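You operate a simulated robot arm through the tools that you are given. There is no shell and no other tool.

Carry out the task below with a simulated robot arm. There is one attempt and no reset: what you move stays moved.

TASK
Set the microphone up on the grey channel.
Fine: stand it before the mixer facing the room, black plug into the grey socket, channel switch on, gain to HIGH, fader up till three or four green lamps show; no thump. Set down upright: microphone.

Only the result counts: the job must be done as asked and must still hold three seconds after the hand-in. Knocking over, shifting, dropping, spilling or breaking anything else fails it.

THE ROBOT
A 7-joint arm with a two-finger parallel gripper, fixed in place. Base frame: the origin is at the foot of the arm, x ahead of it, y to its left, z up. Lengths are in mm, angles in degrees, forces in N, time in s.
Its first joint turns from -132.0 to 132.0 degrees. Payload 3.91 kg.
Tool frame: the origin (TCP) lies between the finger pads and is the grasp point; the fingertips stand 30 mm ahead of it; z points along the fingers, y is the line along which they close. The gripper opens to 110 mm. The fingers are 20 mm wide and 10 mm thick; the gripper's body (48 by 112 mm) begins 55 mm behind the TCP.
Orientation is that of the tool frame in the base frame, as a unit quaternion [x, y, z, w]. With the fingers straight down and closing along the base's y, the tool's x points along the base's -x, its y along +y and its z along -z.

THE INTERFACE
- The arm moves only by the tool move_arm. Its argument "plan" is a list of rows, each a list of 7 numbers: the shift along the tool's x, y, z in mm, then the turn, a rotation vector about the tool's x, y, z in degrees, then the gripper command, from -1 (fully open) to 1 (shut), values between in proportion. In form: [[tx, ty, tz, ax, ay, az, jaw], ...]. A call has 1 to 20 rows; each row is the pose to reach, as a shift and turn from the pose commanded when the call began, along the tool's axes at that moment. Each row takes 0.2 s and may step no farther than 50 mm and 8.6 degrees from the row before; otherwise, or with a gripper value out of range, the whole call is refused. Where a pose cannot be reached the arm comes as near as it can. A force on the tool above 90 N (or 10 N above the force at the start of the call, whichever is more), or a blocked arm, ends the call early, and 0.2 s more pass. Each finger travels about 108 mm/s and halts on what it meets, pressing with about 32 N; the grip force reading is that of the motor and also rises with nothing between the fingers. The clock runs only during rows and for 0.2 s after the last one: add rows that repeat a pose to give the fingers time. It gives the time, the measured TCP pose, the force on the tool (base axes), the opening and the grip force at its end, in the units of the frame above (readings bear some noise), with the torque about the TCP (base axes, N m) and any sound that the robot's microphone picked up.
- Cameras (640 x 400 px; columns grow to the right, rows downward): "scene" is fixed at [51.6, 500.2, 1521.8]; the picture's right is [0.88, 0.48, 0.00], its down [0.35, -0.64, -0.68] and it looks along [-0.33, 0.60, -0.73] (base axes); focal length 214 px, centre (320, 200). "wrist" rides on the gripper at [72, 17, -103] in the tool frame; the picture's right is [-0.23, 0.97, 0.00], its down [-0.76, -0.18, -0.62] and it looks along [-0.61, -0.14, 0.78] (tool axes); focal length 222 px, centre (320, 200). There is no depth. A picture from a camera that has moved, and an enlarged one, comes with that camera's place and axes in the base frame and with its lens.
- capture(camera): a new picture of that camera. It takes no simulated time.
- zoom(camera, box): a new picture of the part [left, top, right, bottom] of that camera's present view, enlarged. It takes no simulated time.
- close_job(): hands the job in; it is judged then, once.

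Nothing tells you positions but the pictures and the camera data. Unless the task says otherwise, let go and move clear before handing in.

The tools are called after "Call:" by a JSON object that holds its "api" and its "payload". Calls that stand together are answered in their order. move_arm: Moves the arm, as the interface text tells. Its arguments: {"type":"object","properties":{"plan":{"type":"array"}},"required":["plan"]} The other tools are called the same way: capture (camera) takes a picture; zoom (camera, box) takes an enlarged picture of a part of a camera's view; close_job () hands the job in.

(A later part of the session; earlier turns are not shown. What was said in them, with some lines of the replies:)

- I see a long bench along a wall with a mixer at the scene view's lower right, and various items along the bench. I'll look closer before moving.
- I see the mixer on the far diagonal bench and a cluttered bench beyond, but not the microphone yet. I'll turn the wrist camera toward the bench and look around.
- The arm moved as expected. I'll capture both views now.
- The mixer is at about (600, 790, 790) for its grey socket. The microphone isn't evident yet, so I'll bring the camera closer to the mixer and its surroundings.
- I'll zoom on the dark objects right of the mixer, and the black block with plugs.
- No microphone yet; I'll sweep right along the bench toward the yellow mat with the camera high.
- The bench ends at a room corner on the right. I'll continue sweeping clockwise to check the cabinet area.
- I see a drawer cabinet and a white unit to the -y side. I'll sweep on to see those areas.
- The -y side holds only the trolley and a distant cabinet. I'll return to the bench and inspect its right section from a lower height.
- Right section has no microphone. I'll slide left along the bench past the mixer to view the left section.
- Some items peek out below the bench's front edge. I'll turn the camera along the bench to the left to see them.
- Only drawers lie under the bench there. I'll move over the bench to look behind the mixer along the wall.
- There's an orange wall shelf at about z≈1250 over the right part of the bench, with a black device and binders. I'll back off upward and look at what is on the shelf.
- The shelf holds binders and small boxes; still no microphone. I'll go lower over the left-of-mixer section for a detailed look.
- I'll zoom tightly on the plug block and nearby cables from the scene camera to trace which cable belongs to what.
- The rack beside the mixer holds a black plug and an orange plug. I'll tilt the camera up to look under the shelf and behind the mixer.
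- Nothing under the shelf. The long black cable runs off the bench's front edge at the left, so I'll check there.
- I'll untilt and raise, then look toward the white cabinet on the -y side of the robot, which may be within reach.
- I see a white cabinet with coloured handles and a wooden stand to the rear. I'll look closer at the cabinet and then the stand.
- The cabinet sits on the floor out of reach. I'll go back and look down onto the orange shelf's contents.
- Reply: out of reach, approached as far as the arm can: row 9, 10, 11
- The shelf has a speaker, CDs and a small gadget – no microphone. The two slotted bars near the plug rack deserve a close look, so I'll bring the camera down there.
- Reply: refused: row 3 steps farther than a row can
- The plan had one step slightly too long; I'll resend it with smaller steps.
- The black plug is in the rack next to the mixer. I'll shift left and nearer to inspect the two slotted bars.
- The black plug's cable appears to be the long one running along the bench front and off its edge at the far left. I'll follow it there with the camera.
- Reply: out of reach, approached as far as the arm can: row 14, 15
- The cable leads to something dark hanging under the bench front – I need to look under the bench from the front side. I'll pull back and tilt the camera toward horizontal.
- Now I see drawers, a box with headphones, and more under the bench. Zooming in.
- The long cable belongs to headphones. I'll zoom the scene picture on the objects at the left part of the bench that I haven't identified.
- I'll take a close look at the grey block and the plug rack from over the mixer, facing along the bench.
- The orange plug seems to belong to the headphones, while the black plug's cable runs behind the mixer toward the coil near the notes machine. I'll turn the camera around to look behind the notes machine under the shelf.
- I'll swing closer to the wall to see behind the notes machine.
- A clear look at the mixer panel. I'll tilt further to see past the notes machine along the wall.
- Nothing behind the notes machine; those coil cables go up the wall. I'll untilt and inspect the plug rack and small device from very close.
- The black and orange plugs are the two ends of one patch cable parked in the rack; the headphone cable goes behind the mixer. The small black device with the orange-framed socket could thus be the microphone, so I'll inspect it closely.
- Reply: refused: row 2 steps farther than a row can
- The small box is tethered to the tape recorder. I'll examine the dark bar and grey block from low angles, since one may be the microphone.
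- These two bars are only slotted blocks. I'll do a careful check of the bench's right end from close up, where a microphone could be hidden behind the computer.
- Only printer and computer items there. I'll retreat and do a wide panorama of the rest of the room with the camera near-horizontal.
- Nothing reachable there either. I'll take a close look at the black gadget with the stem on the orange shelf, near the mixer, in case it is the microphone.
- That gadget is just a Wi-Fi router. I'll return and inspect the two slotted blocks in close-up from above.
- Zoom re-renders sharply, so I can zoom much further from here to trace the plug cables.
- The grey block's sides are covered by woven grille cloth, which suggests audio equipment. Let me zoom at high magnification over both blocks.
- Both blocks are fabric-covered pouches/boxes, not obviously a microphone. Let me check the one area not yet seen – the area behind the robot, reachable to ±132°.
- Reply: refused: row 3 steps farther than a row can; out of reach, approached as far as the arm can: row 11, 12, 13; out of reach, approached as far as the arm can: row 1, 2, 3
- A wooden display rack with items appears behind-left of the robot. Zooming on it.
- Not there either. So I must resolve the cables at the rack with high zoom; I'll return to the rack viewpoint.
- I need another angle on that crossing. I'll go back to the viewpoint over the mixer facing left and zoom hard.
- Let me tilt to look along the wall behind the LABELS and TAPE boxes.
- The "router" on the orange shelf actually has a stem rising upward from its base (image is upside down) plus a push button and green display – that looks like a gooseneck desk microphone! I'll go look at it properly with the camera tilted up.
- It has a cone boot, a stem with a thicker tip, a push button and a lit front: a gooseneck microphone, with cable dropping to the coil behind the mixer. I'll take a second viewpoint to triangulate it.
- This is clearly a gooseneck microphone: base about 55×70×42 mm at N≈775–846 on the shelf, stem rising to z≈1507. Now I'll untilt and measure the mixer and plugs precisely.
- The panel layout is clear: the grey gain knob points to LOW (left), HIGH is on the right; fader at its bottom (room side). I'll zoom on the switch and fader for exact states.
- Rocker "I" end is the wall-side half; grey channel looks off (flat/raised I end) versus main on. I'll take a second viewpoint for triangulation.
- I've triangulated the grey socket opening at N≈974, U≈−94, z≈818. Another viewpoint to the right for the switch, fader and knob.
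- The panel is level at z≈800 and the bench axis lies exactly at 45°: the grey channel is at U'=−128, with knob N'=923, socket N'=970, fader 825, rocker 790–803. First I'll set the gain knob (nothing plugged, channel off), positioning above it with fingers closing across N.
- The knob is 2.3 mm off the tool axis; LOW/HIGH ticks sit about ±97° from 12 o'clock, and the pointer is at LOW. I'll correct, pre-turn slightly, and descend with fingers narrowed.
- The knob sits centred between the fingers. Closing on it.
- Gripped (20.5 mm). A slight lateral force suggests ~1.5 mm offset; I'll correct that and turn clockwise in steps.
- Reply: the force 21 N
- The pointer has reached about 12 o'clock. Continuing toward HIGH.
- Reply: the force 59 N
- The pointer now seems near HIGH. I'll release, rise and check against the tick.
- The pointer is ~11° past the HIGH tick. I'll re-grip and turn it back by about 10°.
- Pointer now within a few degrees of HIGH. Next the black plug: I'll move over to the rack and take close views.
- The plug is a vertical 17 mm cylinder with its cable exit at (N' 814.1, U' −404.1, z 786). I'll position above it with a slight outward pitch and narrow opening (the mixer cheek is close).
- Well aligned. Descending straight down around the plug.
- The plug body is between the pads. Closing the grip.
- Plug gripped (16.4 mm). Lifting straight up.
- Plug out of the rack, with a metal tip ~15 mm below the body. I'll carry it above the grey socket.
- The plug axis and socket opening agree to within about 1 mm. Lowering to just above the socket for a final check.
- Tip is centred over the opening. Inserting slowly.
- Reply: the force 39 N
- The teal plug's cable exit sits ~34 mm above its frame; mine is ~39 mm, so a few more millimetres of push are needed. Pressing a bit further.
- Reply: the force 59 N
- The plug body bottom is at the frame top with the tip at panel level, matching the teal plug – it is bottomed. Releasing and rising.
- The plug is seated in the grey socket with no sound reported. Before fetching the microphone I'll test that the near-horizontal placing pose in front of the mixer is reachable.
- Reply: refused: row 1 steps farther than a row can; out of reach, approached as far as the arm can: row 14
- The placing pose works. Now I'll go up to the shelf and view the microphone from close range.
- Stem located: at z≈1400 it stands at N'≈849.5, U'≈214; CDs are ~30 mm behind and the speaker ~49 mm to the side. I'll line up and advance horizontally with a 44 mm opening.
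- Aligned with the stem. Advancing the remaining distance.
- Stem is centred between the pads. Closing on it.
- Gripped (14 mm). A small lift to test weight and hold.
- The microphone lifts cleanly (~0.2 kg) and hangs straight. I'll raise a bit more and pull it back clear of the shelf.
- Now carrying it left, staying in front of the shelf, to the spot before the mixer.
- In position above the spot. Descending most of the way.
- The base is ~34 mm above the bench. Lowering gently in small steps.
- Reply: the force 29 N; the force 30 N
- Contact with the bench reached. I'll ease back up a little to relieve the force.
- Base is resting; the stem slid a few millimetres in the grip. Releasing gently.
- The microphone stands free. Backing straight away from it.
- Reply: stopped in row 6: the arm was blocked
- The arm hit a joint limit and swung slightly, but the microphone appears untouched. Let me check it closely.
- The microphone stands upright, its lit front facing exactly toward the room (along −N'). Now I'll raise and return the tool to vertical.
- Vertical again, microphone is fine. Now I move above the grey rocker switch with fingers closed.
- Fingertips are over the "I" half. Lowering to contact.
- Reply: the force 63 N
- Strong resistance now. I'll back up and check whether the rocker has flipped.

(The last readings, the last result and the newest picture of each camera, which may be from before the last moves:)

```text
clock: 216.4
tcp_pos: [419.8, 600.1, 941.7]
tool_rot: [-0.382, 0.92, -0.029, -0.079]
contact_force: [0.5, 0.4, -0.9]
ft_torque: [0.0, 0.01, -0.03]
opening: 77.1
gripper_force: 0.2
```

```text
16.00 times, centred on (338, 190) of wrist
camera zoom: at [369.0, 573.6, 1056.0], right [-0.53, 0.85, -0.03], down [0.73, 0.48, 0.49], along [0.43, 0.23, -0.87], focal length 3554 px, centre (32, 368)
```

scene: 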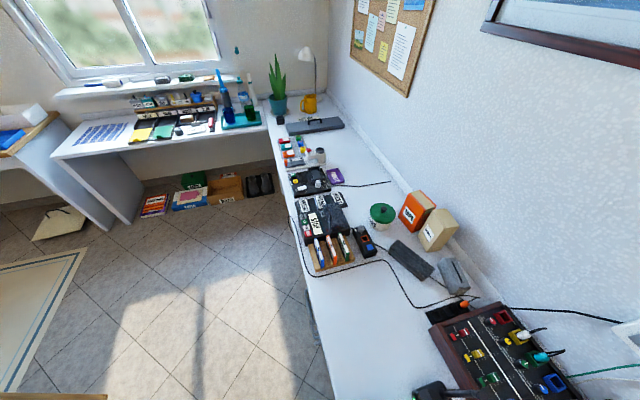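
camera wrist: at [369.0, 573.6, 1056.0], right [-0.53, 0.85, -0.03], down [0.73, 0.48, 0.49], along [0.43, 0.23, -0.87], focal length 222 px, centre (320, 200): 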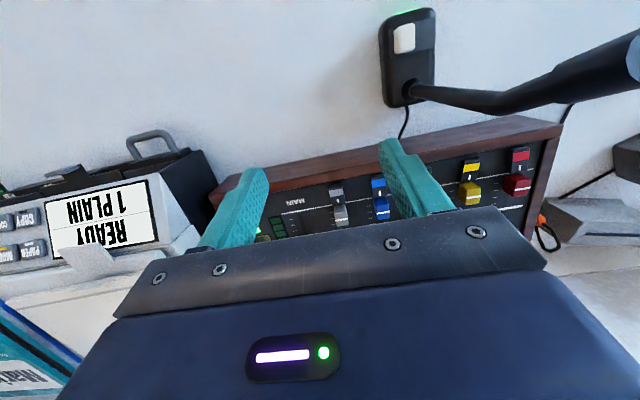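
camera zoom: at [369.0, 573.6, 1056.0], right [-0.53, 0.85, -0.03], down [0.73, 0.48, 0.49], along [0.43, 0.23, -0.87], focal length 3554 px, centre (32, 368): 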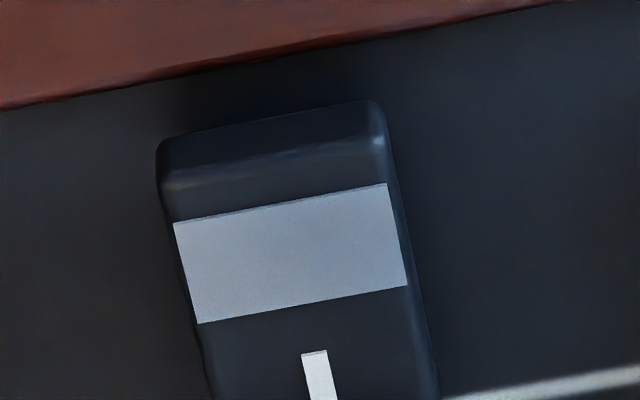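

The grey rocker's "I" end is now down (compared with the blue one), so the channel is on, and no thump was heard. Next I'll position over the grey fader cap.

Call:
{"api": "move_arm", "payload": {"plan": [[-34, 0, -6, 0, -3, 0, 0.1], [-68, 0, -12, 0, -6, 0, 0.38], [-102.6, 0, -17.5, 0, -9.66, 0, 0.38], [-102.6, 0, -17.5, 0, -9.66, 0, 0.38]]}}

Call:
{"api": "capture", "payload": {"camera": "wrist"}}

Call:
{"api": "zoom", "payload": {"camera": "wrist", "box": [230, 70, 390, 190]}}

```text
clock: 217.4
tcp_pos: [490.1, 671.9, 942.9]
tool_rot: [-0.383, 0.924, 0.003, 0.001]
contact_force: [-0.6, 0.3, 0.5]
ft_torque: [-0.01, 0.02, 0.02]
opening: 34.1
gripper_force: 0.2
```

```text
taken
camera wrist: at [427.1, 633.1, 1046.5], right [-0.53, 0.85, 0.01], down [0.67, 0.41, 0.62], along [0.53, 0.33, -0.78], focal length 222 px, centre (320, 200)
```

wrist: 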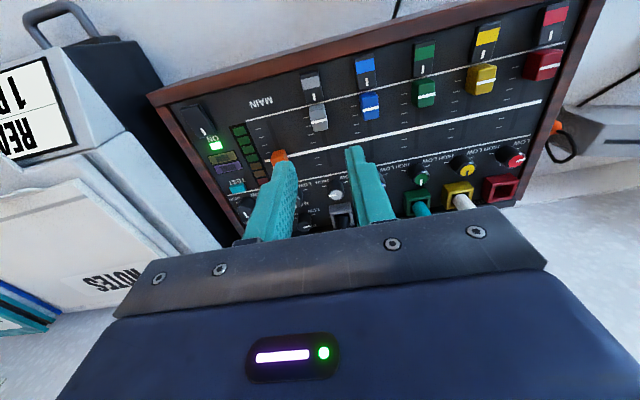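

```text
3.33 times, centred on (310, 130) of wrist
camera zoom: at [427.1, 633.1, 1046.5], right [-0.53, 0.85, 0.01], down [0.67, 0.41, 0.62], along [0.53, 0.33, -0.78], focal length 740 px, centre (353, 433)
```

zoom: 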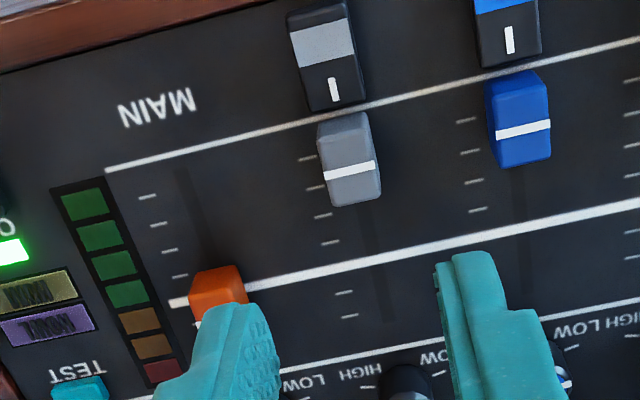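

The meter (4 green, 2 amber, 1 red) is visible and dark. I'll correct the small offset and descend onto the fader cap.

Call:
{"api": "move_arm", "payload": {"plan": [[-3.1, -2.4, 20, 0, 0, 0, 0.38], [-3.1, -2.4, 50, 0, 0, 0, 0.38], [-3.1, -2.4, 80, 0, 0, 0, 0.38], [-3.1, -2.4, 100, 0, 0, 0, 0.38], [-3.1, -2.4, 108, 0, 0, 0, 0.38], [-3.1, -2.4, 108, 0, 0, 0, 0.38]]}}

Call:
{"api": "capture", "payload": {"camera": "wrist"}}

Call:
{"api": "zoom", "payload": {"camera": "wrist", "box": [250, 100, 390, 210]}}

```text
clock: 218.8
tcp_pos: [494.6, 673.7, 834.3]
tool_rot: [-0.383, 0.924, 0.002, -0.001]
contact_force: [0.0, 0.6, -0.3]
ft_torque: [-0.03, 0.0, 0.0]
opening: 34.1
gripper_force: 0.0
```

```text
taken
camera wrist: at [431.7, 634.2, 938.6], right [-0.53, 0.85, 0.01], down [0.67, 0.41, 0.62], along [0.53, 0.33, -0.78], focal length 222 px, centre (320, 200)
```

wrist: 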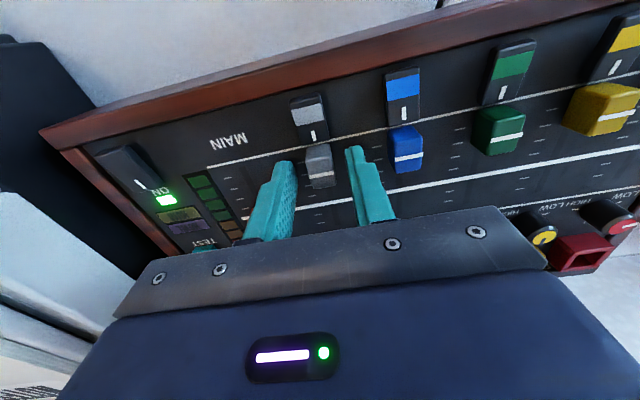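

```text
3.64 times, centred on (320, 155) of wrist
camera zoom: at [431.7, 634.2, 938.6], right [-0.53, 0.85, 0.01], down [0.67, 0.41, 0.62], along [0.53, 0.33, -0.78], focal length 808 px, centre (320, 364)
```

zoom: 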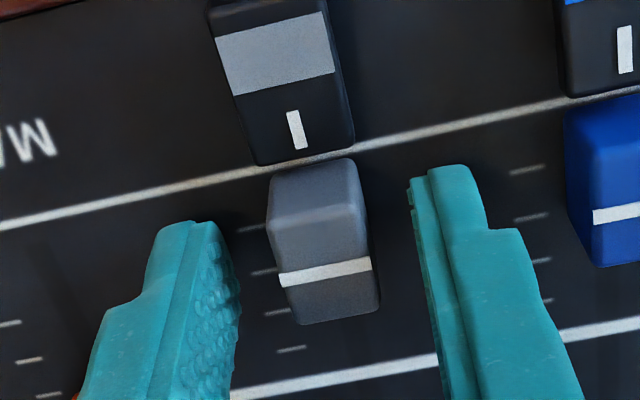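

Cap centred between fingers. Gripping it.

Call:
{"api": "move_arm", "payload": {"plan": [[0, 0, 0, 0, 0, 0, 0.6], [0, 0, 0, 0, 0, 0, 0.85], [0, 0, 0, 0, 0, 0, 0.85]]}}

Call:
{"api": "capture", "payload": {"camera": "wrist"}}

```text
clock: 219.6
tcp_pos: [494.2, 674.4, 835.2]
tool_rot: [-0.383, 0.924, 0.003, -0.002]
contact_force: [-6.8, 10.2, -0.7]
ft_torque: [0.17, -0.24, -0.06]
opening: 15.8
gripper_force: 45.1
```

```text
taken
camera wrist: at [430.9, 634.9, 938.6], right [-0.53, 0.85, 0.01], down [0.67, 0.41, 0.62], along [0.53, 0.33, -0.78], focal length 222 px, centre (320, 200)
```

wrist: 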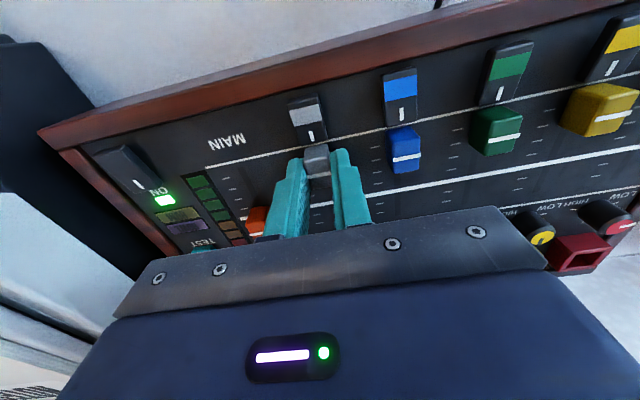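

Gripped (15.8 mm) and the meter is in view. Sliding the fader up gently.

Call:
{"api": "move_arm", "payload": {"plan": [[0, 0.8, 0, 0, 0, 0, 0.85], [-2.5, 0.8, 0, 0, 0, 0, 0.85], [-5, 0.8, 0, 0, 0, 0, 0.85], [-7.5, 0.8, 0, 0, 0, 0, 0.85], [-10, 0.8, 0, 0, 0, 0, 0.85]]}}

Call:
{"api": "capture", "payload": {"camera": "wrist"}}

Call:
{"api": "zoom", "payload": {"camera": "wrist", "box": [150, 150, 350, 275]}}

```text
clock: 220.8
tcp_pos: [501.3, 681.3, 835.9]
tool_rot: [-0.383, 0.924, 0.003, -0.001]
contact_force: [-5.1, 3.8, 15.4]
ft_torque: [-0.58, 0.42, -0.03]
opening: 15.5
gripper_force: 44.7
```

```text
taken
camera wrist: at [437.9, 642.2, 938.5], right [-0.53, 0.85, 0.01], down [0.67, 0.41, 0.62], along [0.53, 0.33, -0.78], focal length 222 px, centre (320, 200)
```

wrist: 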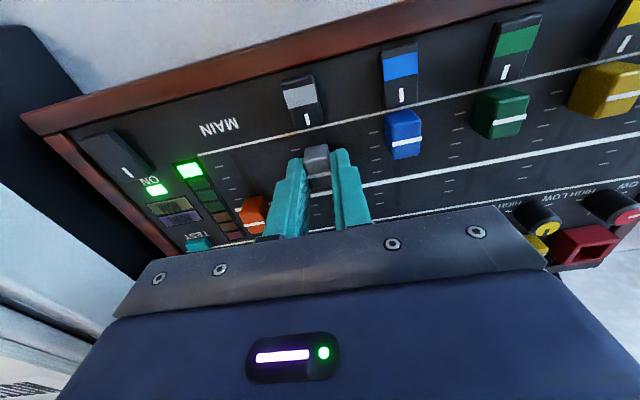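

```text
3.20 times, centred on (250, 212) of wrist
camera zoom: at [437.9, 642.2, 938.5], right [-0.53, 0.85, 0.01], down [0.67, 0.41, 0.62], along [0.53, 0.33, -0.78], focal length 711 px, centre (544, 160)
```

zoom: 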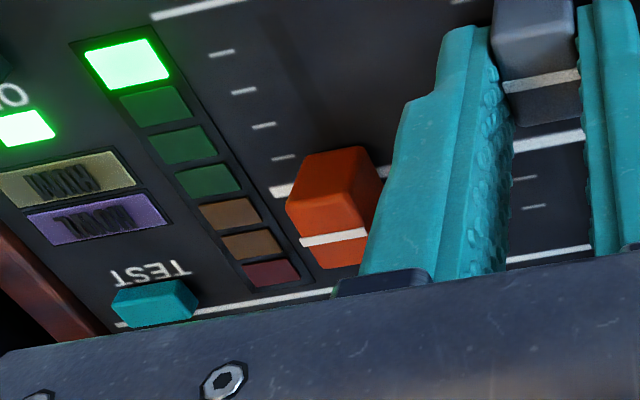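

One green lamp lights – the microphone signal is live, with HUM/HOWL indicators dark. Continuing gently.

Call:
{"api": "move_arm", "payload": {"plan": [[-2, 0, 0, 0, 0, 0, 0.85], [-4, 0, 0, 0, 0, 0, 0.85], [-6, 0, 0, 0, 0, 0, 0.85], [-8, 0, 0, 0, 0, 0, 0.85], [-10, 0, 0, 0, 0, 0, 0.85]]}}

Call:
{"api": "capture", "payload": {"camera": "wrist"}}

Call:
{"api": "zoom", "payload": {"camera": "wrist", "box": [150, 130, 350, 255]}}

```text
clock: 222.0
tcp_pos: [507.8, 690.0, 836.2]
tool_rot: [-0.382, 0.924, 0.003, 0.0]
contact_force: [-6.3, 5.7, 31.1]
ft_torque: [-0.05, -0.05, -0.01]
opening: 15.5
gripper_force: 44.7
```

```text
taken
camera wrist: at [444.9, 649.1, 938.5], right [-0.53, 0.85, 0.01], down [0.67, 0.41, 0.62], along [0.53, 0.33, -0.78], focal length 222 px, centre (320, 200)
```

wrist: 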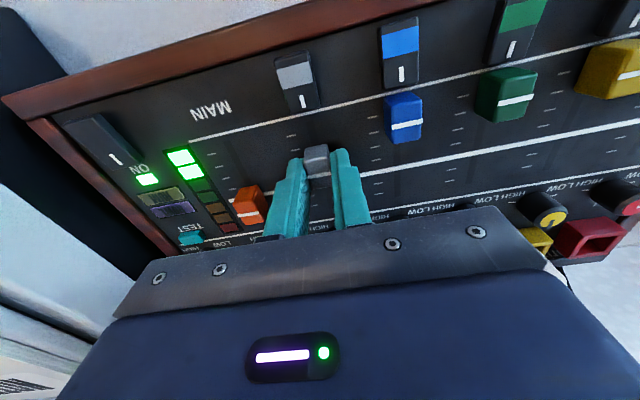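

```text
3.20 times, centred on (250, 192) of wrist
camera zoom: at [444.9, 649.1, 938.5], right [-0.53, 0.85, 0.01], down [0.67, 0.41, 0.62], along [0.53, 0.33, -0.78], focal length 711 px, centre (544, 224)
```

zoom: 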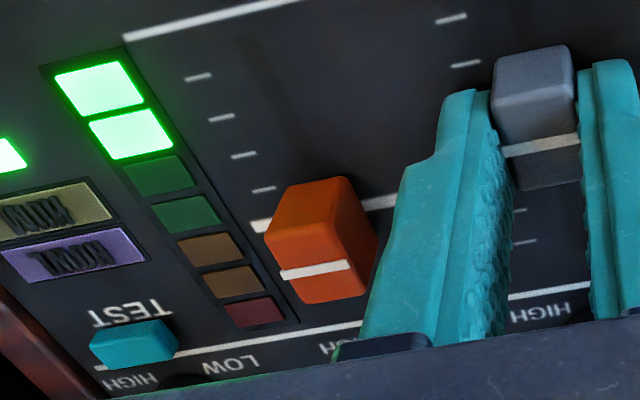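

Two lamps. Continuing in smaller steps.

Call:
{"api": "move_arm", "payload": {"plan": [[-1.5, 0, -1, 0, 0, 0, 0.85], [-3, 0, -1.5, 0, 0, 0, 0.85], [-4.5, 0, -1.5, 0, 0, 0, 0.85], [-6, 0, -1.5, 0, 0, 0, 0.85]]}}

Call:
{"api": "zoom", "payload": {"camera": "wrist", "box": [140, 120, 360, 258]}}

```text
clock: 223.0
tcp_pos: [511.7, 693.5, 836.0]
tool_rot: [-0.383, 0.924, 0.002, 0.0]
contact_force: [-8.7, 5.6, 7.0]
ft_torque: [0.24, -0.37, -0.01]
opening: 15.7
gripper_force: 44.8
```

```text
2.90 times, centred on (250, 189) of wrist
camera zoom: at [449.3, 653.5, 938.6], right [-0.53, 0.85, 0.0], down [0.67, 0.41, 0.62], along [0.53, 0.33, -0.78], focal length 644 px, centre (523, 232)
```

zoom: 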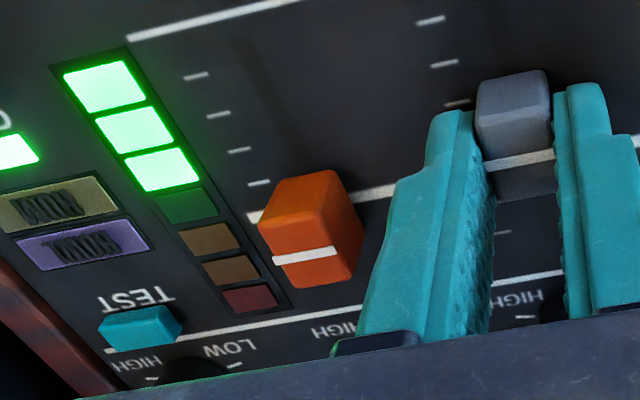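

Three green lamps. I'll nudge ~3 mm more to sit safely in the three-to-four band, then check.

Call:
{"api": "move_arm", "payload": {"plan": [[-1.5, 0, 0, 0, 0, 0, 0.85], [-3, 0, 0, 0, 0, 0, 0.85], [-3, 0, 0, 0, 0, 0, 0.85]]}}

Call:
{"api": "zoom", "payload": {"camera": "wrist", "box": [140, 120, 360, 258]}}

```text
clock: 223.8
tcp_pos: [514.1, 694.0, 835.1]
tool_rot: [-0.382, 0.924, 0.001, -0.001]
contact_force: [-10.2, 7.9, -4.9]
ft_torque: [-0.18, 0.15, -0.02]
opening: 15.8
gripper_force: 44.8
```

```text
2.90 times, centred on (250, 189) of wrist
camera zoom: at [451.5, 655.7, 938.6], right [-0.53, 0.85, 0.0], down [0.67, 0.41, 0.62], along [0.53, 0.33, -0.78], focal length 644 px, centre (523, 232)
```

zoom: 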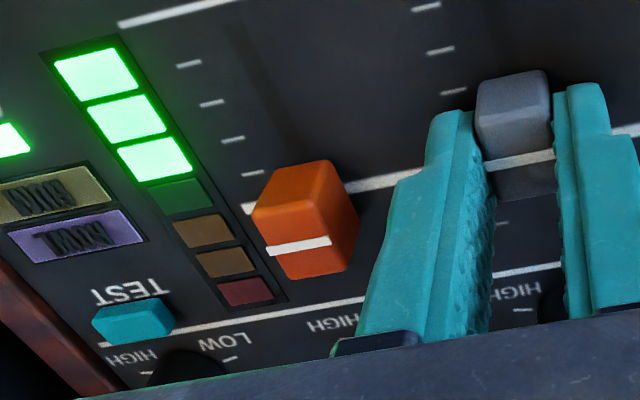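

Steady three lamps with margin. Releasing the fader and rising straight up.

Call:
{"api": "move_arm", "payload": {"plan": [[-3, 1.0, 0, 0, 0, 0, 0.85], [-3, 1.0, 0, 0, 0, 0, 0.6], [-3, 1.0, 0, 0, 0, 0, 0.38], [-3, 1.0, 0, 0, 0, 0, 0.38]]}}

```text
clock: 224.8
tcp_pos: [515.6, 698.0, 836.0]
tool_rot: [-0.383, 0.924, 0.002, -0.001]
contact_force: [0.9, 0.0, 0.3]
ft_torque: [-0.02, 0.03, 0.0]
opening: 34.0
gripper_force: 0.0
```

Call:
{"api": "move_arm", "payload": {"plan": [[0, 0, -10, 0, 0, 0, 0.38], [0, 0, -40, 0, 0, 0, 0.38], [0, 0, -80, 0, 0, 0, 0.3], [0, 0, -120, 0, 0, 0, 0], [0, 0, -140, 0, 0, 0, -0.4]]}}

Call:
{"api": "capture", "payload": {"camera": "wrist"}}

Call:
{"api": "zoom", "payload": {"camera": "wrist", "box": [200, 60, 400, 185]}}

```text
clock: 226.0
tcp_pos: [515.8, 696.6, 975.4]
tool_rot: [-0.383, 0.924, 0.002, -0.001]
contact_force: [-0.6, 0.6, -1.0]
ft_torque: [-0.02, 0.0, 0.0]
opening: 77.0
gripper_force: 0.0
```

```text
taken
camera wrist: at [454.0, 657.3, 1078.6], right [-0.53, 0.85, 0.01], down [0.67, 0.41, 0.62], along [0.53, 0.33, -0.78], focal length 222 px, centre (320, 200)
```

wrist: 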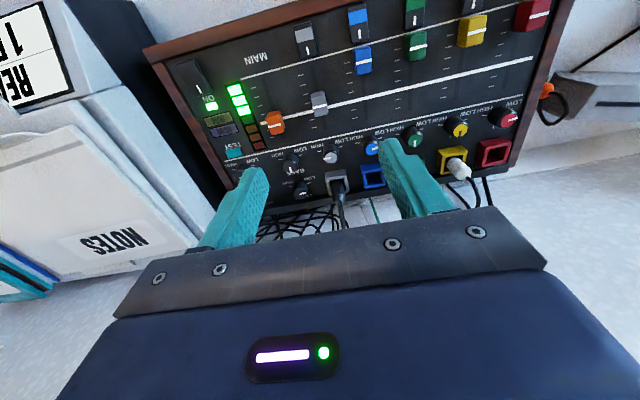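

```text
3.20 times, centred on (300, 122) of wrist
camera zoom: at [454.0, 657.3, 1078.6], right [-0.53, 0.85, 0.01], down [0.67, 0.41, 0.62], along [0.53, 0.33, -0.78], focal length 711 px, centre (384, 448)
```

zoom: 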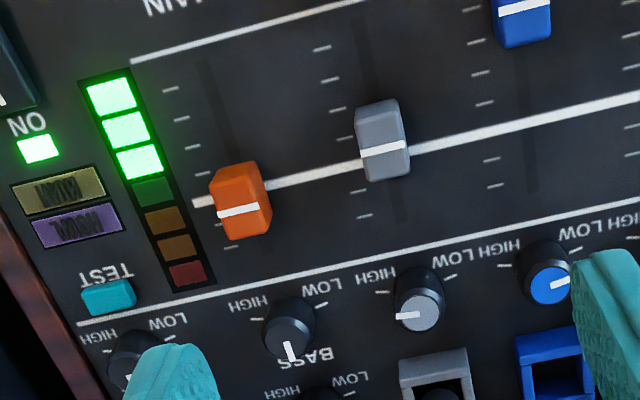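

Three green lamps remain lit after release, gain pointer at HIGH. I'll move the arm up and clear, then verify everything.

Call:
{"api": "move_arm", "payload": {"plan": [[0, 0, -45, 0, 0, 0, -0.4], [0, 0, -90, 0, 0, 0, -0.4], [0, 0, -135, 0, 0, 0, -0.4], [0, 0, -180, 0, 0, 0, -0.4], [40, 0, -205, 0, 0, 0, -0.4], [85, 0, -220, 0, 0, 0, -0.4], [130, 0, -230, 0, 0, 0, -0.4], [175, 0, -240, 0, 0, 0, -0.4], [220, 0, -250, 0, 0, 0, -0.4], [265, 0, -260, 0, 0, 0, -0.4], [300, 0, -270, 0, 0, 0, -0.4]]}}

Call:
{"api": "capture", "payload": {"camera": "wrist"}}

Call:
{"api": "capture", "payload": {"camera": "scene"}}

Call:
{"api": "zoom", "payload": {"camera": "wrist", "box": [240, 60, 480, 210]}}

```text
clock: 228.4
tcp_pos: [307.0, 484.2, 1245.8]
tool_rot: [-0.383, 0.924, 0.002, 0.0]
contact_force: [0.7, -0.5, 0.5]
ft_torque: [-0.04, 0.02, -0.01]
opening: 76.9
gripper_force: 0.1
```

```text
taken
camera wrist: at [244.2, 444.4, 1348.9], right [-0.53, 0.85, 0.0], down [0.67, 0.41, 0.62], along [0.53, 0.33, -0.78], focal length 222 px, centre (320, 200)
```

wrist: 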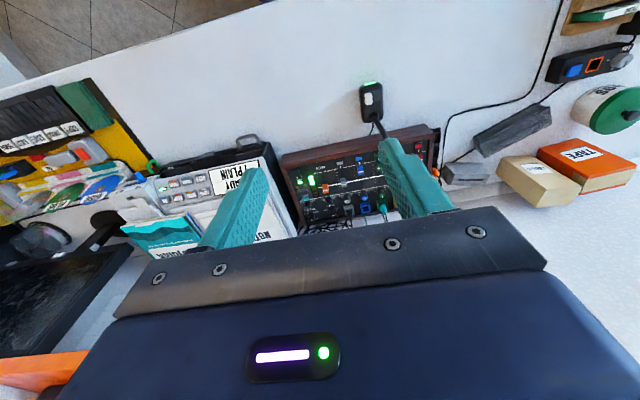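

```text
taken
```

scene: 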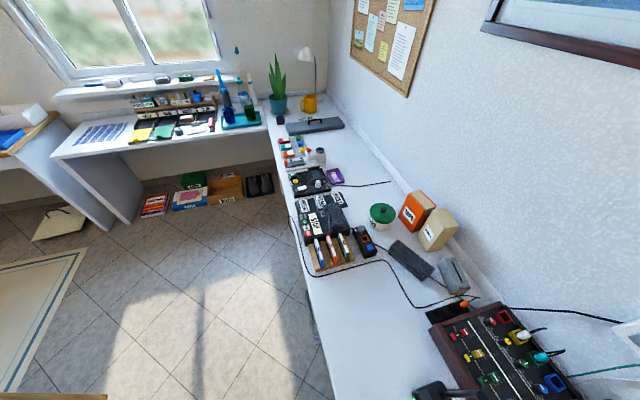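

```text
2.67 times, centred on (360, 135) of wrist
camera zoom: at [244.2, 444.4, 1348.9], right [-0.53, 0.85, 0.0], down [0.67, 0.41, 0.62], along [0.53, 0.33, -0.78], focal length 592 px, centre (213, 373)
```

zoom: 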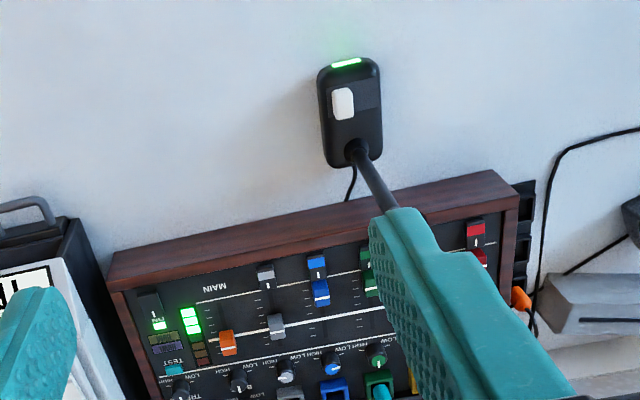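

The microphone stands upright in front of the mixer and faces the room. The black plug is in the grey socket, the channel is on, the gain is at HIGH and three green lamps are lit. No sound was reported at any step, nothing else has moved that I can see, and the arm is clear. Handing in.

Call:
{"api": "close_job", "payload": {}}

```text
The job is handed in.
```

The microphone is set up on the grey channel and the job is handed in; I haven't been given the verdict.

- **Microphone:** It was the gooseneck desk microphone on the orange wall shelf. It now stands upright on the bench in front of the mixer, with its lit front facing the room. It is toward the red-channel end, but within the mixer's width.
- **Plug:** The black plug is out of the side rack and seated in the grey socket.
- **Channel switch:** The grey rocker is on. The meter confirmed this by responding as I raised the fader.
- **Gain:** The knob points to HIGH. My first turn went about 11° past the mark, so I brought it back to within roughly 5°.
- **Fader:** Three green lamps are lit and stayed lit after I let go. The amber and red lamps and the HUM/HOWL indicators are dark.
- **Thump:** No sound was reported at any step. I plugged in with the channel off and the fader down.

**Near miss:** When I backed away from the microphone, the arm was blocked, probably at a joint limit, and swung sideways. The microphone was not touched and still stood upright when I checked. I saw no sign that anything else had moved.
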